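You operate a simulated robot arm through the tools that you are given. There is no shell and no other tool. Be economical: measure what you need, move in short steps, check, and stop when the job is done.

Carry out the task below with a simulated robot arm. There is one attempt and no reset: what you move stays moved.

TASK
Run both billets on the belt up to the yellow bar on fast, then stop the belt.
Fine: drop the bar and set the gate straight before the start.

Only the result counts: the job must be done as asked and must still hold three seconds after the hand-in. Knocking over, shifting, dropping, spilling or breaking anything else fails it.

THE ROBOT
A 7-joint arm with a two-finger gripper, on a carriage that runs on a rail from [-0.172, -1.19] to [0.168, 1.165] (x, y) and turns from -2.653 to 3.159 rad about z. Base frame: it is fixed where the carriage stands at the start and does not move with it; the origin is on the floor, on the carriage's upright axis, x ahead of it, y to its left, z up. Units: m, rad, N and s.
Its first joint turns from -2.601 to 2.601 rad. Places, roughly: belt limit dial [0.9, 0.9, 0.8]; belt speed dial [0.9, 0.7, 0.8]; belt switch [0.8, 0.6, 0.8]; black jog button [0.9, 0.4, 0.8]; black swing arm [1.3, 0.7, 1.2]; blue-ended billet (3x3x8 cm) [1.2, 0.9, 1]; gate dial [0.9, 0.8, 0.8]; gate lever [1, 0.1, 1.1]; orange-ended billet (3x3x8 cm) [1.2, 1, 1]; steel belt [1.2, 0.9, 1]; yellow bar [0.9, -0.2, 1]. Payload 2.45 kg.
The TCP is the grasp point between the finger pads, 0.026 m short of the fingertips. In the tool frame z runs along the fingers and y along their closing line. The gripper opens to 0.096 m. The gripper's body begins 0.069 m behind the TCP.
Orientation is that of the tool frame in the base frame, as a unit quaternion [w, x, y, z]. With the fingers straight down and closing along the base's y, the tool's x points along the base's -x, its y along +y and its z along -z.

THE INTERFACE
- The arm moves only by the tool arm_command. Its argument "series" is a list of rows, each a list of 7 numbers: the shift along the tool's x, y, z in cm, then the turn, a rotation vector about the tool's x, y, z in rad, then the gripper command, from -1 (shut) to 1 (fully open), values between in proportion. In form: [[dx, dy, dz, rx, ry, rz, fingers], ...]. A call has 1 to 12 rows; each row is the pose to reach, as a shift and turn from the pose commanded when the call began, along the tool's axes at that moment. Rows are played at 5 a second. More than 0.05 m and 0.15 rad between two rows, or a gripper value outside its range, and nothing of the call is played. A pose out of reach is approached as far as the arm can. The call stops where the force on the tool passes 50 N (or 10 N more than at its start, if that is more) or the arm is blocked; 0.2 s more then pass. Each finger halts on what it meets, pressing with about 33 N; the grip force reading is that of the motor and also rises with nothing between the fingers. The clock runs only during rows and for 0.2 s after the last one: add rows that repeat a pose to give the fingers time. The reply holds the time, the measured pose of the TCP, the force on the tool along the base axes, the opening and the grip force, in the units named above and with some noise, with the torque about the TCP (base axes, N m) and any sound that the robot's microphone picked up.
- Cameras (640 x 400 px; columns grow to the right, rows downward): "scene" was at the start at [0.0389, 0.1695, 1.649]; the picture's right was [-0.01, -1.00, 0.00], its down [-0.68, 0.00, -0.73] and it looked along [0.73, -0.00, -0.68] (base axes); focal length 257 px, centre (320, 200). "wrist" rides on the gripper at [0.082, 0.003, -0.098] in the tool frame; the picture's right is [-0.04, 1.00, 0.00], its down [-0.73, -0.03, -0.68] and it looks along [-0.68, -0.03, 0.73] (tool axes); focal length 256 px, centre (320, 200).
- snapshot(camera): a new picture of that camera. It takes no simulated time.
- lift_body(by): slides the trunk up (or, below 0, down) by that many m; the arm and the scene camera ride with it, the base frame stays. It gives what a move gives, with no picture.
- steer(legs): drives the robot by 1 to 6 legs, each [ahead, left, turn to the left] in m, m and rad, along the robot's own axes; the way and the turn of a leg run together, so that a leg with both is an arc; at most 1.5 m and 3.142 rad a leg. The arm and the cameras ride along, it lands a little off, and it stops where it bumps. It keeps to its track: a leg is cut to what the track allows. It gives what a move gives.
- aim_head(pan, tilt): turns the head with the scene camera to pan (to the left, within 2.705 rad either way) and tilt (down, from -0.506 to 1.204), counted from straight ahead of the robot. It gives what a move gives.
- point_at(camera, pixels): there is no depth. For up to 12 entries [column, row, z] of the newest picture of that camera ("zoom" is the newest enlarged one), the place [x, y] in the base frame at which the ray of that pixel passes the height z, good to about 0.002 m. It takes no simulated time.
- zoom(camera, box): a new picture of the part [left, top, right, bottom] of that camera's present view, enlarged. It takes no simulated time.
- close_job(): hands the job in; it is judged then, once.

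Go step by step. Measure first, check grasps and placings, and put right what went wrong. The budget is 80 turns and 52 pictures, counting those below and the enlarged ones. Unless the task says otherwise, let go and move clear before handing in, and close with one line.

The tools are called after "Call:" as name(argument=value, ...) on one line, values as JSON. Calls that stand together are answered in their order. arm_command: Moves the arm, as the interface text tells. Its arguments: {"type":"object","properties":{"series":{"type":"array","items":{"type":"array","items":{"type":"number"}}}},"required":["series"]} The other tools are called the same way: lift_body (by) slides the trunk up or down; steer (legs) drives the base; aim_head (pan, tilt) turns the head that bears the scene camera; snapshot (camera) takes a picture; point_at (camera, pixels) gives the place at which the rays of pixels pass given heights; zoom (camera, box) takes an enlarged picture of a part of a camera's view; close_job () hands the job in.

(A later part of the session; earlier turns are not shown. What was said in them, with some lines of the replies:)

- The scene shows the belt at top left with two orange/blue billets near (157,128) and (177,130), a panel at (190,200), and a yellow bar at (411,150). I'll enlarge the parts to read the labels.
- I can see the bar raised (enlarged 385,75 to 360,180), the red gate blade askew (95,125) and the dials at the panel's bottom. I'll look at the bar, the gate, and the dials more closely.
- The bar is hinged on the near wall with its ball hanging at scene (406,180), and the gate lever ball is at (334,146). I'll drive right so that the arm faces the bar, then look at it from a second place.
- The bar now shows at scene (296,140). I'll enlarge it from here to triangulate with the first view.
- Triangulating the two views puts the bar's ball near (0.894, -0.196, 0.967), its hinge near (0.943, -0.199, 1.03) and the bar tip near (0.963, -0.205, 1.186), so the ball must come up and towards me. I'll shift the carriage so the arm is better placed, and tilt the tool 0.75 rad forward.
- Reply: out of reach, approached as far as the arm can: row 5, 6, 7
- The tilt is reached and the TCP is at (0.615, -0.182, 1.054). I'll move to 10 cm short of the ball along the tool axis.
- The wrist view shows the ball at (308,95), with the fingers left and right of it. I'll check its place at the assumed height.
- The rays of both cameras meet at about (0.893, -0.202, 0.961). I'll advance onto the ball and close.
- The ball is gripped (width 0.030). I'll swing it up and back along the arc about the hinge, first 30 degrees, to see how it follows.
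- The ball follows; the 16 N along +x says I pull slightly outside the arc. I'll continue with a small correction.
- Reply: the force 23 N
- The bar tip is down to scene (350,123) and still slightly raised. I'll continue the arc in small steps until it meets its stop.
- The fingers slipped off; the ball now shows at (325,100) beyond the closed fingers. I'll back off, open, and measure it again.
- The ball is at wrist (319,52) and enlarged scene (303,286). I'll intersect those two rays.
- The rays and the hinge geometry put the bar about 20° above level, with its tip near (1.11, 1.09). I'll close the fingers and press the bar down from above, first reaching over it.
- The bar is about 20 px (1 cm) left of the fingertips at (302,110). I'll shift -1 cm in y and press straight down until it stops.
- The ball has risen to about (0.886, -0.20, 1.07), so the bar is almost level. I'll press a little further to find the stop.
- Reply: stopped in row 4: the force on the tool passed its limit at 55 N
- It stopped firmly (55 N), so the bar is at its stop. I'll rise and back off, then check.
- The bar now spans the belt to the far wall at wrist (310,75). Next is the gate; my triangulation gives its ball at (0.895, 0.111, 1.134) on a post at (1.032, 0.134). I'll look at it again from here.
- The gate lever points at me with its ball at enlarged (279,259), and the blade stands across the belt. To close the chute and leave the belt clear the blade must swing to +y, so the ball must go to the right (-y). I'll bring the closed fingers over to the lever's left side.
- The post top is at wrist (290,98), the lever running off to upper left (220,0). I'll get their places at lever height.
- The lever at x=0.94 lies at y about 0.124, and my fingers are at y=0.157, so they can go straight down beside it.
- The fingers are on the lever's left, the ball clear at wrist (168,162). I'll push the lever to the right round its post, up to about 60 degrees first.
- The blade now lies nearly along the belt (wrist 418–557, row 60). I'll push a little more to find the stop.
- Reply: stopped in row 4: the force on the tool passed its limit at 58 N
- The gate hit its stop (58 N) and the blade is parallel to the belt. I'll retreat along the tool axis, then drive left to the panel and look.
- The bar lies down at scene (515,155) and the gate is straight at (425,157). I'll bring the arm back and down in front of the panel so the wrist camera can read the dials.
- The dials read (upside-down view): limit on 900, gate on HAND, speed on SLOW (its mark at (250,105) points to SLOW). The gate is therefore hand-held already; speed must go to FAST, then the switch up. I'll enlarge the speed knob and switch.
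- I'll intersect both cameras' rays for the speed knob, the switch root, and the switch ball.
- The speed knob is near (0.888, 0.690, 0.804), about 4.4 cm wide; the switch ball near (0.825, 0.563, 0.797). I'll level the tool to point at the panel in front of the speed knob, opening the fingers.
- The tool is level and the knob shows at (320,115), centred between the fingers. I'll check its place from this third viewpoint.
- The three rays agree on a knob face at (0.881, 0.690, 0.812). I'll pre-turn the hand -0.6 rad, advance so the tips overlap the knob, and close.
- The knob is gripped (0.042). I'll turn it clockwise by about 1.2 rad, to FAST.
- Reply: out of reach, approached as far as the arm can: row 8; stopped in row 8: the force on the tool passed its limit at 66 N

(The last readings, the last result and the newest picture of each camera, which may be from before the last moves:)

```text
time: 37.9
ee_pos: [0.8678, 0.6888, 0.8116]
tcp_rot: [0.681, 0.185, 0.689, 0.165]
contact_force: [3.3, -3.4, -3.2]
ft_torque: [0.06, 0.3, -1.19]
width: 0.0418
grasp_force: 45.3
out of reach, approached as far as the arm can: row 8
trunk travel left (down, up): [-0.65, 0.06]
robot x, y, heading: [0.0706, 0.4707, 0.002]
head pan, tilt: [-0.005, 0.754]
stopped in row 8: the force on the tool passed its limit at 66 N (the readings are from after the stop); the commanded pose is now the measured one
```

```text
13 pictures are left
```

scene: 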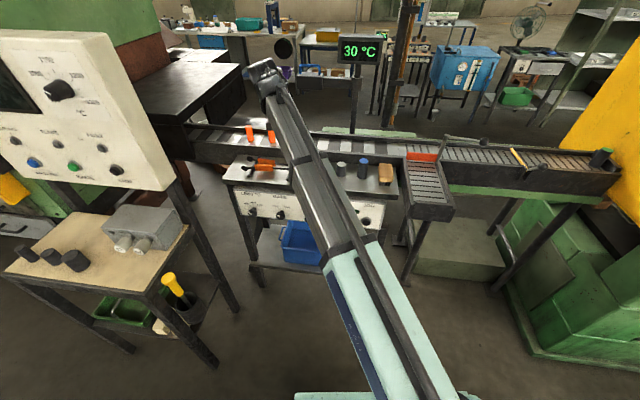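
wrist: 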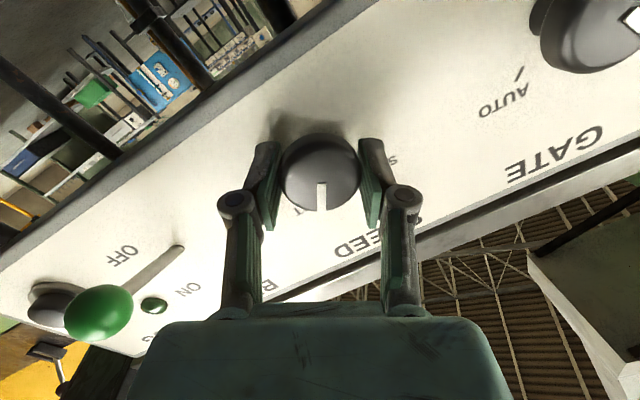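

The knob turned with the hand through about 1.1 rad, then met a stop. I'll open, back off, and level the hand to read it.

Call:
arm_command(series=[[0, 0, 0, 0, 0, 0, 0], [0, 0, 0, 0, 0, 0, 0.5], [0, 0, -1, 0, 0, 0, 0.5], [0, 0, -4.5, 0, 0, 0, 0.5], [0, 0, -8, 0, 0, -0.13, 0.5], [0, 0, -9, 0, 0, -0.26, 0.5], [0, 0, -9, 0, 0, -0.4, 0.5], [0, 0, -9, 0, 0, -0.53, 0.5], [0, 0, -9, 0, 0, -0.53, 0.5]])

Call:
snapshot(camera="wrist")

```text
time: 39.9
ee_pos: [0.7764, 0.6922, 0.8156]
tcp_rot: [0.701, -0.003, 0.713, -0.02]
contact_force: [0.0, 0.4, -0.1]
ft_torque: [0.0, 0.03, -0.02]
width: 0.0718
grasp_force: 0.1
trunk travel left (down, up): [-0.65, 0.06]
robot x, y, heading: [0.0676, 0.4721, 0.005]
head pan, tilt: [-0.005, 0.754]
```

```text
12 pictures are left
```

wrist: 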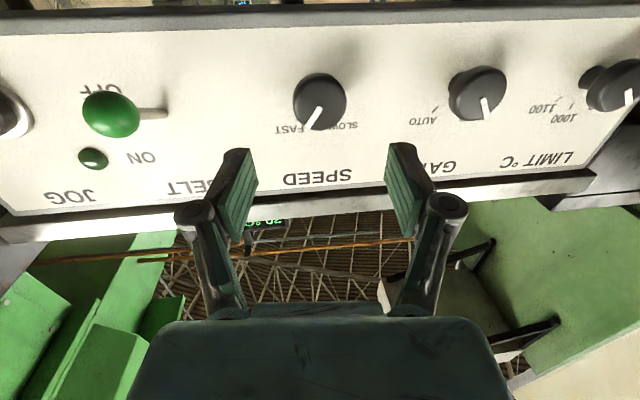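

The speed mark at (318,118) now points to FAST. Next I'll move in front of the switch ball and grip it.

Call:
arm_command(series=[[0.5, -4, -3, 0, 0, 0, 0.5], [1.0, -8, -3, 0, 0, 0, 0.5], [1.7, -12, -3, 0, 0, 0, 0.5], [1.7, -12.8, -3, 0, 0, 0, 0.5], [1.7, -12.8, -3, 0, 0, 0, 0.5]])

Call:
snapshot(camera="wrist")

```text
refused: row 1 steps farther than a row can; nothing moved
```

```text
11 pictures are left
```

wrist: 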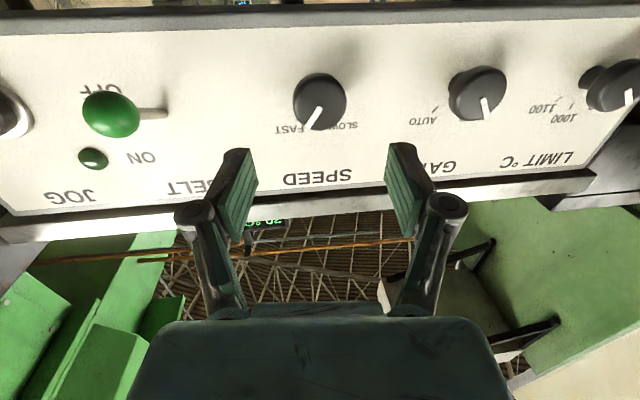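

That call was refused for a 5.02 cm step. I'll repeat with smaller steps.

Call:
arm_command(series=[[0.4, -3, -1, 0, 0, 0, 0.5], [0.8, -6.5, -2, 0, 0, 0, 0.5], [1.3, -10, -2, 0, 0, 0, 0.5], [1.7, -12.8, -2, 0, 0, 0, 0.5], [1.7, -12.8, -2, 0, 0, 0, 0.5]])

Call:
snapshot(camera="wrist")

```text
time: 41.1
ee_pos: [0.7532, 0.5645, 0.8036]
tcp_rot: [0.701, -0.003, 0.713, -0.018]
contact_force: [0.1, -0.6, -0.7]
ft_torque: [-0.03, -0.01, 0.01]
width: 0.0719
grasp_force: 0.1
trunk travel left (down, up): [-0.65, 0.06]
robot x, y, heading: [0.0707, 0.4751, 0.003]
head pan, tilt: [-0.005, 0.754]
```

```text
10 pictures are left
```

wrist: 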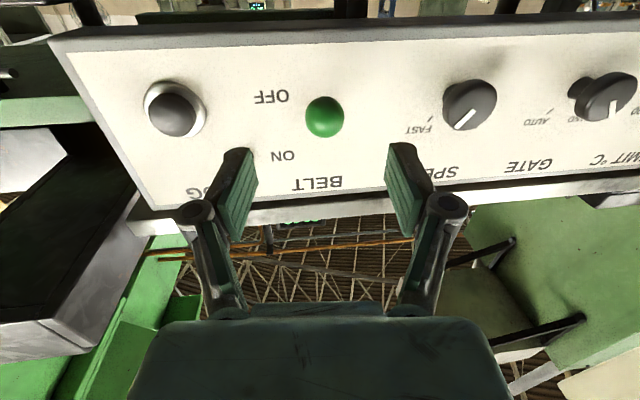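

The ball is at (324,116), between the fingers. I'll advance 7 cm and close on it.

Call:
arm_command(series=[[0.2, 0, 3.5, 0, 0, 0, 0.5], [0.3, 0, 7, 0, 0, 0, 0.5], [0.3, 0, 7, 0, 0, 0, -0.3], [0.3, 0, 7, 0, 0, 0, -1], [0.3, 0, 7, 0, 0, 0, -1], [0.3, 0, 7, 0, 0, 0, -1]])

```text
time: 42.5
ee_pos: [0.8256, 0.5662, 0.7977]
tcp_rot: [0.701, -0.004, 0.713, -0.018]
contact_force: [4.6, 15.4, 3.6]
ft_torque: [0.0, -0.02, 0.0]
width: 0.0258
grasp_force: 45.7
trunk travel left (down, up): [-0.65, 0.06]
robot x, y, heading: [0.0681, 0.4749, 0.002]
head pan, tilt: [-0.005, 0.754]
```

The ball is gripped (0.026). I'll swing it up to ON and hold it there.

Call:
arm_command(series=[[-1.1, 0.15, -0.3, 0, 0, 0, -1], [-2.2, 0.15, -0.4, 0, 0, 0, -1], [-3.3, 0.15, -0.3, 0, 0, 0, -1], [-4.4, 0.15, 0, 0, 0, 0, -1]])

Call:
snapshot(camera="scene")

```text
time: 43.5
ee_pos: [0.8251, 0.5608, 0.846]
tcp_rot: [0.703, -0.001, 0.711, -0.02]
contact_force: [0.3, 0.1, 0.1]
ft_torque: [0.02, -0.03, 0.03]
width: 0.0
grasp_force: 28.8
trunk travel left (down, up): [-0.65, 0.06]
robot x, y, heading: [0.0681, 0.4717, -0.002]
head pan, tilt: [-0.005, 0.754]
```

```text
9 pictures are left
```

scene: 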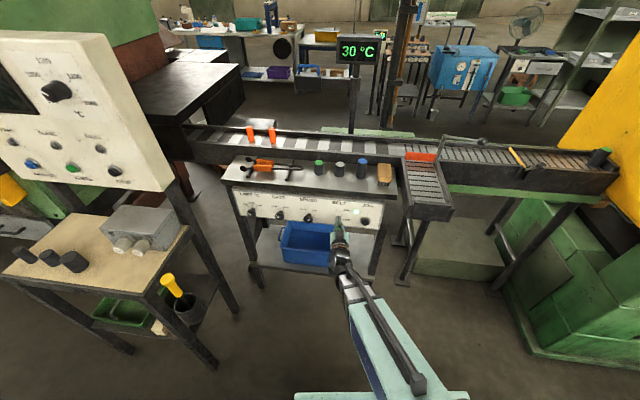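

The fingers slipped off the ball (width 0) and the billets look unmoved at (250,133) and (271,133). I'll enlarge the switch.

Call:
zoom(camera="scene", box=[310, 190, 390, 240])

```text
8.00 times, centred on (350, 215) of scene
```

zoom: 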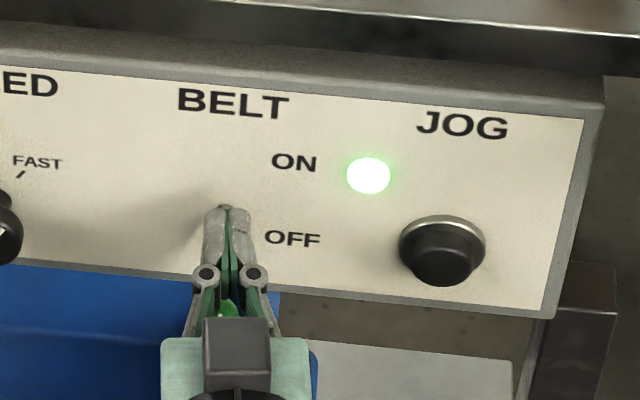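

The ON lamp is lit, and the closed fingers sit just above the green ball, ready to press it down. I'll let 1 s pass and see how far the billets travel.

Call:
arm_command(series=[[0, 0, 0, 0, 0, 0, -1], [0, 0, 0, 0, 0, 0, -1], [0, 0, 0, 0, 0, 0, -1], [0, 0, 0, 0, 0, 0, -1], [0, 0, 0, 0, 0, 0, -1]])

Call:
snapshot(camera="scene")

```text
time: 44.7
ee_pos: [0.8251, 0.5643, 0.843]
tcp_rot: [0.701, -0.002, 0.713, -0.018]
contact_force: [1.3, 0.6, 0.2]
ft_torque: [0.01, -0.01, -0.03]
width: 0.0
grasp_force: 28.6
trunk travel left (down, up): [-0.65, 0.06]
robot x, y, heading: [0.0699, 0.4731, 0.0]
head pan, tilt: [-0.005, 0.754]
```

```text
7 pictures are left
```

scene: 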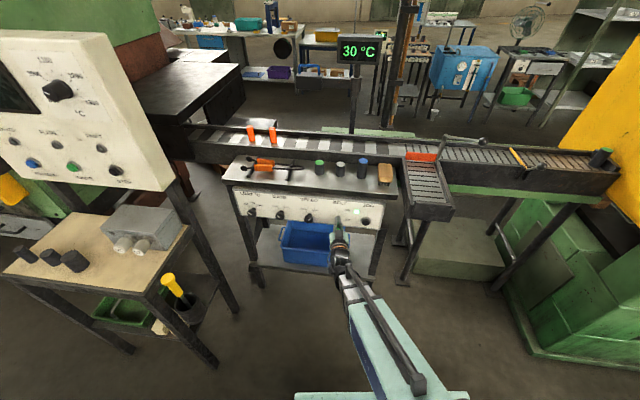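

The billets moved by at most a pixel or two, to (251,134) and (273,134). I'll wait 2.6 s more before judging whether the belt runs.

Call:
arm_command(series=[[0, 0, 0, 0, 0, 0, -1], [0, 0, 0, 0, 0, 0, -1], [0, 0, 0, 0, 0, 0, -1], [0, 0, 0, 0, 0, 0, -1], [0, 0, 0, 0, 0, 0, -1], [0, 0, 0, 0, 0, 0, -1], [0, 0, 0, 0, 0, 0, -1], [0, 0, 0, 0, 0, 0, -1], [0, 0, 0, 0, 0, 0, -1], [0, 0, 0, 0, 0, 0, -1], [0, 0, 0, 0, 0, 0, -1], [0, 0, 0, 0, 0, 0, -1]])

Call:
zoom(camera="scene", box=[180, 60, 420, 210])

```text
time: 47.3
ee_pos: [0.8257, 0.5631, 0.8436]
tcp_rot: [0.701, -0.003, 0.713, -0.018]
contact_force: [1.2, 0.2, 0.8]
ft_torque: [0.03, -0.01, 0.0]
width: 0.0003
grasp_force: 28.9
trunk travel left (down, up): [-0.65, 0.06]
robot x, y, heading: [0.0658, 0.4689, -0.003]
head pan, tilt: [-0.005, 0.754]
```

```text
2.67 times, centred on (300, 135) of scene
```

zoom: 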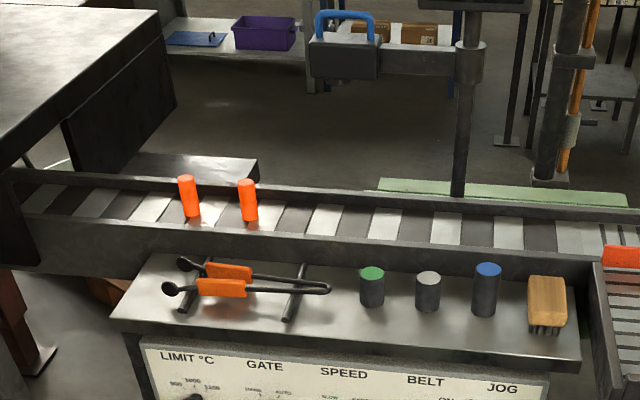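

The billets stand at enlarged (192,216) and (250,220). I'll get their places to compare with the start, (1.27,1.01) and (1.25,0.89) at z 0.98.

Call:
point_at(camera="zoom", pixels=[[192, 216, 0.98], [250, 220, 0.98], [345, 60, 1.2], [466, 195, 0.98], [466, 60, 1.2]])

Call:
zoom(camera="scene", box=[310, 185, 390, 235])

```text
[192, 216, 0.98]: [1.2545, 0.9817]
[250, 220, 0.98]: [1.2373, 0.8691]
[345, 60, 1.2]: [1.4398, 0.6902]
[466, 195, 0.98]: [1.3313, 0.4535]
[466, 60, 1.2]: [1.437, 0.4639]
```

```text
8.00 times, centred on (350, 210) of scene
```

zoom: 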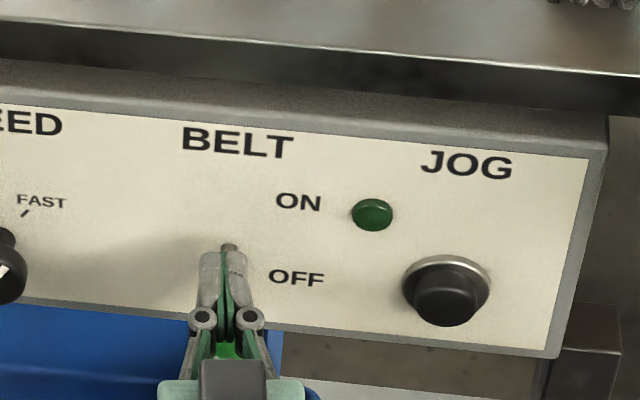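

The ON lamp is out again and the billets moved only about 2–3 cm, so the lever fell back before full throw (fingers slipped above the ball). I'll come under the ball with closed fingers and push it fully up.

Call:
arm_command(series=[[0, 0, -4, 0, 0, 0, -1], [0, 0, -7, 0, 0, 0, -1], [4.4, 0, -7, 0, 0, 0, -1], [8.8, 0, -7, 0, 0, 0, -1], [8.8, 0, -3.5, 0, 0, 0, -1], [8.8, 0, -0.5, 0, 0, 0, -1], [8.8, 0, -0.5, 0, 0, 0, -1]])

Call:
arm_command(series=[[-1.5, 0, 0, 0, 0, 0, -1], [-3, 0, 0, 0, 0, 0, -1], [-4.5, 0, 0, 0, 0, 0, -1], [-5.5, 0, 0, 0, 0, 0, -1], [-6.5, 0, 0, 0, 0, 0, -1], [-7.2, 0, 0, 0, 0, 0, -1], [-7.9, 0, 0, 0, 0, 0, -1], [-8.6, 0, 0, 0, 0, 0, -1]])

```text
time: 48.9
ee_pos: [0.8186, 0.561, 0.7532]
tcp_rot: [0.701, -0.003, 0.713, -0.018]
contact_force: [0.0, -0.4, 0.7]
ft_torque: [0.01, 0.0, -0.01]
width: 0.0002
grasp_force: 28.4
trunk travel left (down, up): [-0.65, 0.06]
robot x, y, heading: [0.0693, 0.4724, 0.002]
head pan, tilt: [-0.005, 0.754]
```

```text
time: 50.5
ee_pos: [0.8202, 0.5664, 0.8222]
tcp_rot: [0.692, -0.002, 0.722, -0.016]
contact_force: [-0.8, -2.5, -20.1]
ft_torque: [0.04, 0.05, 0.23]
width: 0.0062
grasp_force: 28.5
trunk travel left (down, up): [-0.65, 0.06]
robot x, y, heading: [0.0665, 0.4737, 0.003]
head pan, tilt: [-0.005, 0.754]
stopped in row 8: the force on the tool passed its limit at 57 N (the readings are from after the stop); the commanded pose is now the measured one
```

The lever reached its top stop (57 N). I'll hold for a second and check the lamp and billets in one view.

Call:
arm_command(series=[[0, 0, 0, 0, 0, 0, -1], [0, 0, 0, 0, 0, 0, -1], [0, 0, 0, 0, 0, 0, -1]])

Call:
zoom(camera="scene", box=[230, 100, 550, 300])

```text
time: 51.3
ee_pos: [0.82, 0.5657, 0.8219]
tcp_rot: [0.692, -0.004, 0.722, -0.015]
contact_force: [-2.7, -2.5, -29.9]
ft_torque: [0.05, 0.09, -0.3]
width: 0.0058
grasp_force: 28.6
trunk travel left (down, up): [-0.65, 0.06]
robot x, y, heading: [0.0672, 0.4735, 0.006]
head pan, tilt: [-0.005, 0.754]
```

```text
2.00 times, centred on (390, 200) of scene
```

zoom: 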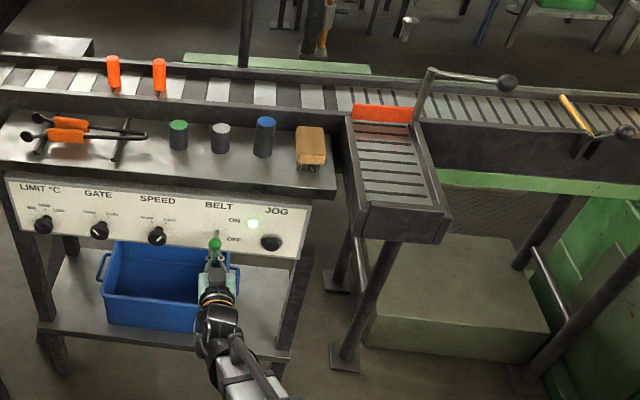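

The lamp is lit and the billets have advanced to scene (286,137) and (309,138), about 0.12 m/s. I'll hold the lever and let the belt run.

Call:
arm_command(series=[[0, 0, 0, 0, 0, 0, -1], [0, 0, 0, 0, 0, 0, -1], [0, 0, 0, 0, 0, 0, -1], [0, 0, 0, 0, 0, 0, -1], [0, 0, 0, 0, 0, 0, -1], [0, 0, 0, 0, 0, 0, -1], [0, 0, 0, 0, 0, 0, -1], [0, 0, 0, 0, 0, 0, -1], [0, 0, 0, 0, 0, 0, -1], [0, 0, 0, 0, 0, 0, -1], [0, 0, 0, 0, 0, 0, -1], [0, 0, 0, 0, 0, 0, -1]])

Call:
arm_command(series=[[0, 0, 0, 0, 0, 0, -1], [0, 0, 0, 0, 0, 0, -1], [0, 0, 0, 0, 0, 0, -1], [0, 0, 0, 0, 0, 0, -1], [0, 0, 0, 0, 0, 0, -1], [0, 0, 0, 0, 0, 0, -1], [0, 0, 0, 0, 0, 0, -1], [0, 0, 0, 0, 0, 0, -1], [0, 0, 0, 0, 0, 0, -1], [0, 0, 0, 0, 0, 0, -1], [0, 0, 0, 0, 0, 0, -1], [0, 0, 0, 0, 0, 0, -1]])

Call:
zoom(camera="scene", box=[230, 100, 550, 300])

```text
time: 53.9
ee_pos: [0.8201, 0.5653, 0.8227]
tcp_rot: [0.691, -0.003, 0.722, -0.016]
contact_force: [-5.6, -5.9, -34.8]
ft_torque: [0.08, 0.1, -0.07]
width: 0.006
grasp_force: 28.2
trunk travel left (down, up): [-0.65, 0.06]
robot x, y, heading: [0.0675, 0.4713, 0.003]
head pan, tilt: [-0.005, 0.754]
```

```text
time: 56.5
ee_pos: [0.8203, 0.5656, 0.8228]
tcp_rot: [0.69, -0.004, 0.723, -0.016]
contact_force: [-3.5, -4.5, -33.3]
ft_torque: [0.09, 0.07, -0.01]
width: 0.0059
grasp_force: 28.7
trunk travel left (down, up): [-0.65, 0.06]
robot x, y, heading: [0.0676, 0.4745, 0.002]
head pan, tilt: [-0.005, 0.754]
```

```text
2.00 times, centred on (390, 200) of scene
```

zoom: 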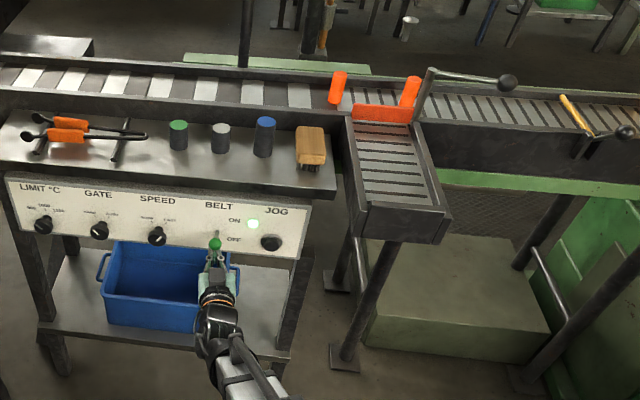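

The billets are at scene (400,143) and (435,146), about 0.35 m from the bar. I'll hold 3 s more, then swing the fingers to above the ball.

Call:
arm_command(series=[[0, 0, 0, 0, 0, 0, -1], [0, 0, 0, 0, 0, 0, -1], [0, 0, 0, 0, 0, 0, -1], [0, 0, 0, 0, 0, 0, -1], [0, 0, 0, 0, 0, 0, -1], [0, 0, 0, 0, 0, 0, -1], [0, 0, 0, 0, 0, 0, -1], [0, 0, 0, 0, 0, 0, -1], [0, 0, 0, 0, 0, 0, -1], [0, 0, 0, 0, 0, 0, -1], [0, 0, 0, 0, 0, 0, -1], [0, 0, 0, 0, 0, 0, -1]])

Call:
arm_command(series=[[0.6, 0, -1, 0, 0, 0, -1], [0.8, 0, -5, 0, 0, 0, -1], [-2, 0, -8, 0, 0, 0, -1], [-6, 0, -8, 0, 0, 0, -1], [-8, 0, -6, 0, 0, 0, -1], [-8, 0, -3, 0, 0, 0, -1], [-8, 0, 0, 0, 0, 0, -1], [-8, 0, 0, 0, 0, 0, -1]])

Call:
zoom(camera="scene", box=[310, 100, 550, 250])

```text
time: 59.1
ee_pos: [0.8196, 0.567, 0.8214]
tcp_rot: [0.691, -0.004, 0.723, -0.015]
contact_force: [-2.1, -3.3, -32.1]
ft_torque: [0.07, 0.1, -0.02]
width: 0.0063
grasp_force: 28.2
trunk travel left (down, up): [-0.65, 0.06]
robot x, y, heading: [0.0707, 0.4717, 0.004]
head pan, tilt: [-0.005, 0.754]
```

```text
time: 60.9
ee_pos: [0.8206, 0.5699, 0.9056]
tcp_rot: [0.694, -0.003, 0.72, -0.017]
contact_force: [0.3, 0.0, 0.0]
ft_torque: [-0.01, 0.01, -0.03]
width: 0.0
grasp_force: 28.8
trunk travel left (down, up): [-0.65, 0.06]
robot x, y, heading: [0.066, 0.4711, 0.003]
head pan, tilt: [-0.005, 0.754]
```

```text
2.67 times, centred on (430, 175) of scene
```

zoom: 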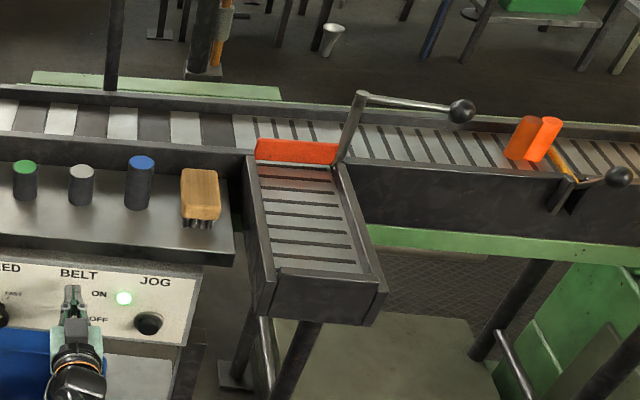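

Both billets are packed against the bar at enlarged (525,140)/(545,140) and the belt still runs. I'll press the switch down to OFF.

Call:
arm_command(series=[[3.5, 0, 0, 0, 0, 0, -1], [6, 0, 0, 0, 0, 0, -1], [7.5, 0, 0, 0, 0, 0, -1], [8.5, 0, 0, 0, 0, 0, -1], [9.2, 0, 0, 0, 0, 0, -1], [9.8, 0, 0, 0, 0, 0, -1]])

Call:
arm_command(series=[[-0.5, 0, -1, 0, 0, 0, -1], [-0.8, 0, -5, 0, 0, 0, -1], [-0.8, 0, -7.5, 0, 0, 0, -1]])

Call:
zoom(camera="scene", box=[310, 100, 550, 250])

```text
time: 62.2
ee_pos: [0.8164, 0.564, 0.8244]
tcp_rot: [0.704, -0.003, 0.71, -0.019]
contact_force: [1.6, 0.6, 17.9]
ft_torque: [-0.01, -0.13, -0.19]
width: 0.0061
grasp_force: 27.9
trunk travel left (down, up): [-0.65, 0.06]
robot x, y, heading: [0.0673, 0.4721, 0.005]
head pan, tilt: [-0.005, 0.754]
stopped in row 6: the force on the tool passed its limit at 55 N (the readings are from after the stop); the commanded pose is now the measured one
```

```text
time: 63.0
ee_pos: [0.7409, 0.568, 0.8291]
tcp_rot: [0.701, -0.003, 0.713, -0.018]
contact_force: [-0.1, 0.1, -0.5]
ft_torque: [0.03, -0.01, 0.01]
width: 0.0
grasp_force: 28.6
trunk travel left (down, up): [-0.65, 0.06]
robot x, y, heading: [0.0686, 0.4743, -0.0]
head pan, tilt: [-0.005, 0.754]
```

```text
2.67 times, centred on (430, 175) of scene
```

zoom: 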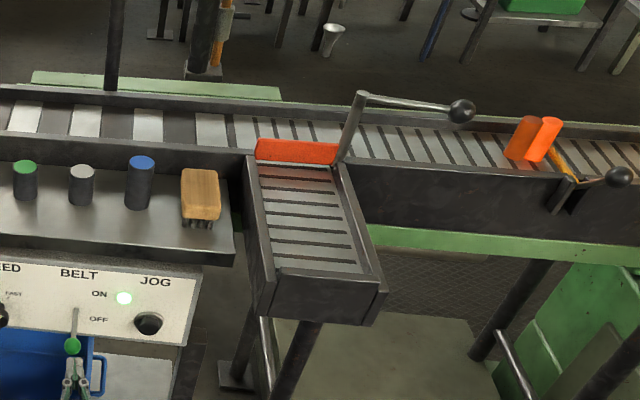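

The lever is down (ball at enlarged (72,345)) after a firm stop, but the lamp still glows; it went out with a delay last time too. I'll wait about 5 s and use the last picture to check.

Call:
arm_command(series=[[0, 0, 0, 0, 0, 0, -1], [0, 0, 0, 0, 0, 0, -1], [0, 0, 0, 0, 0, 0, -1], [0, 0, 0, 0, 0, 0, -1], [0, 0, 0, 0, 0, 0, -1], [0, 0, 0, 0, 0, 0, -1], [0, 0, 0, 0, 0, 0, -1], [0, 0, 0, 0, 0, 0, -1], [0, 0, 0, 0, 0, 0, -1], [0, 0, 0, 0, 0, 0, -1], [0, 0, 0, 0, 0, 0, -1], [0, 0, 0, 0, 0, 0, -1]])

Call:
arm_command(series=[[0, 0, 0, 0, 0, 0, -1], [0, 0, 0, 0, 0, 0, -1], [0, 0, 0, 0, 0, 0, -1], [0, 0, 0, 0, 0, 0, -1], [0, 0, 0, 0, 0, 0, -1], [0, 0, 0, 0, 0, 0, -1], [0, 0, 0, 0, 0, 0, -1], [0, 0, 0, 0, 0, 0, -1], [0, 0, 0, 0, 0, 0, -1], [0, 0, 0, 0, 0, 0, -1], [0, 0, 0, 0, 0, 0, -1], [0, 0, 0, 0, 0, 0, -1]])

Call:
zoom(camera="scene", box=[310, 100, 550, 250])

```text
time: 65.6
ee_pos: [0.7432, 0.5678, 0.83]
tcp_rot: [0.702, -0.002, 0.712, -0.018]
contact_force: [-0.5, -0.2, -0.8]
ft_torque: [0.02, 0.01, -0.01]
width: 0.0001
grasp_force: 28.9
trunk travel left (down, up): [-0.65, 0.06]
robot x, y, heading: [0.0703, 0.4756, 0.004]
head pan, tilt: [-0.005, 0.754]
```

```text
time: 68.2
ee_pos: [0.7418, 0.5693, 0.8295]
tcp_rot: [0.702, -0.002, 0.712, -0.018]
contact_force: [-0.4, -0.5, -0.4]
ft_torque: [-0.05, -0.01, 0.03]
width: 0.0001
grasp_force: 28.1
trunk travel left (down, up): [-0.65, 0.06]
robot x, y, heading: [0.0707, 0.4741, -0.002]
head pan, tilt: [-0.005, 0.754]
```

```text
2.67 times, centred on (430, 175) of scene
```

zoom: 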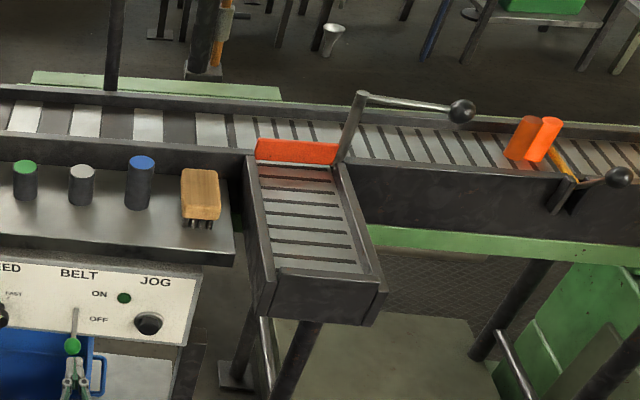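

The ON lamp at enlarged (123,298) is out, the switch is down, and the plates haven't moved since the last picture. Both billets still rest at the yellow bar at (530,140), and the hand is clear, so I'm handing in.

Call:
close_job()

```text
The job is handed in.
```

The bar is down and the gate is straight. Both billets ran up to the yellow bar on FAST, and the belt is now stopped with its lamp out. On the first try at the switch the lever slipped back and the belt jogged the billets about 2–3 cm, with the bar and gate already set, before I threw it fully to ON.
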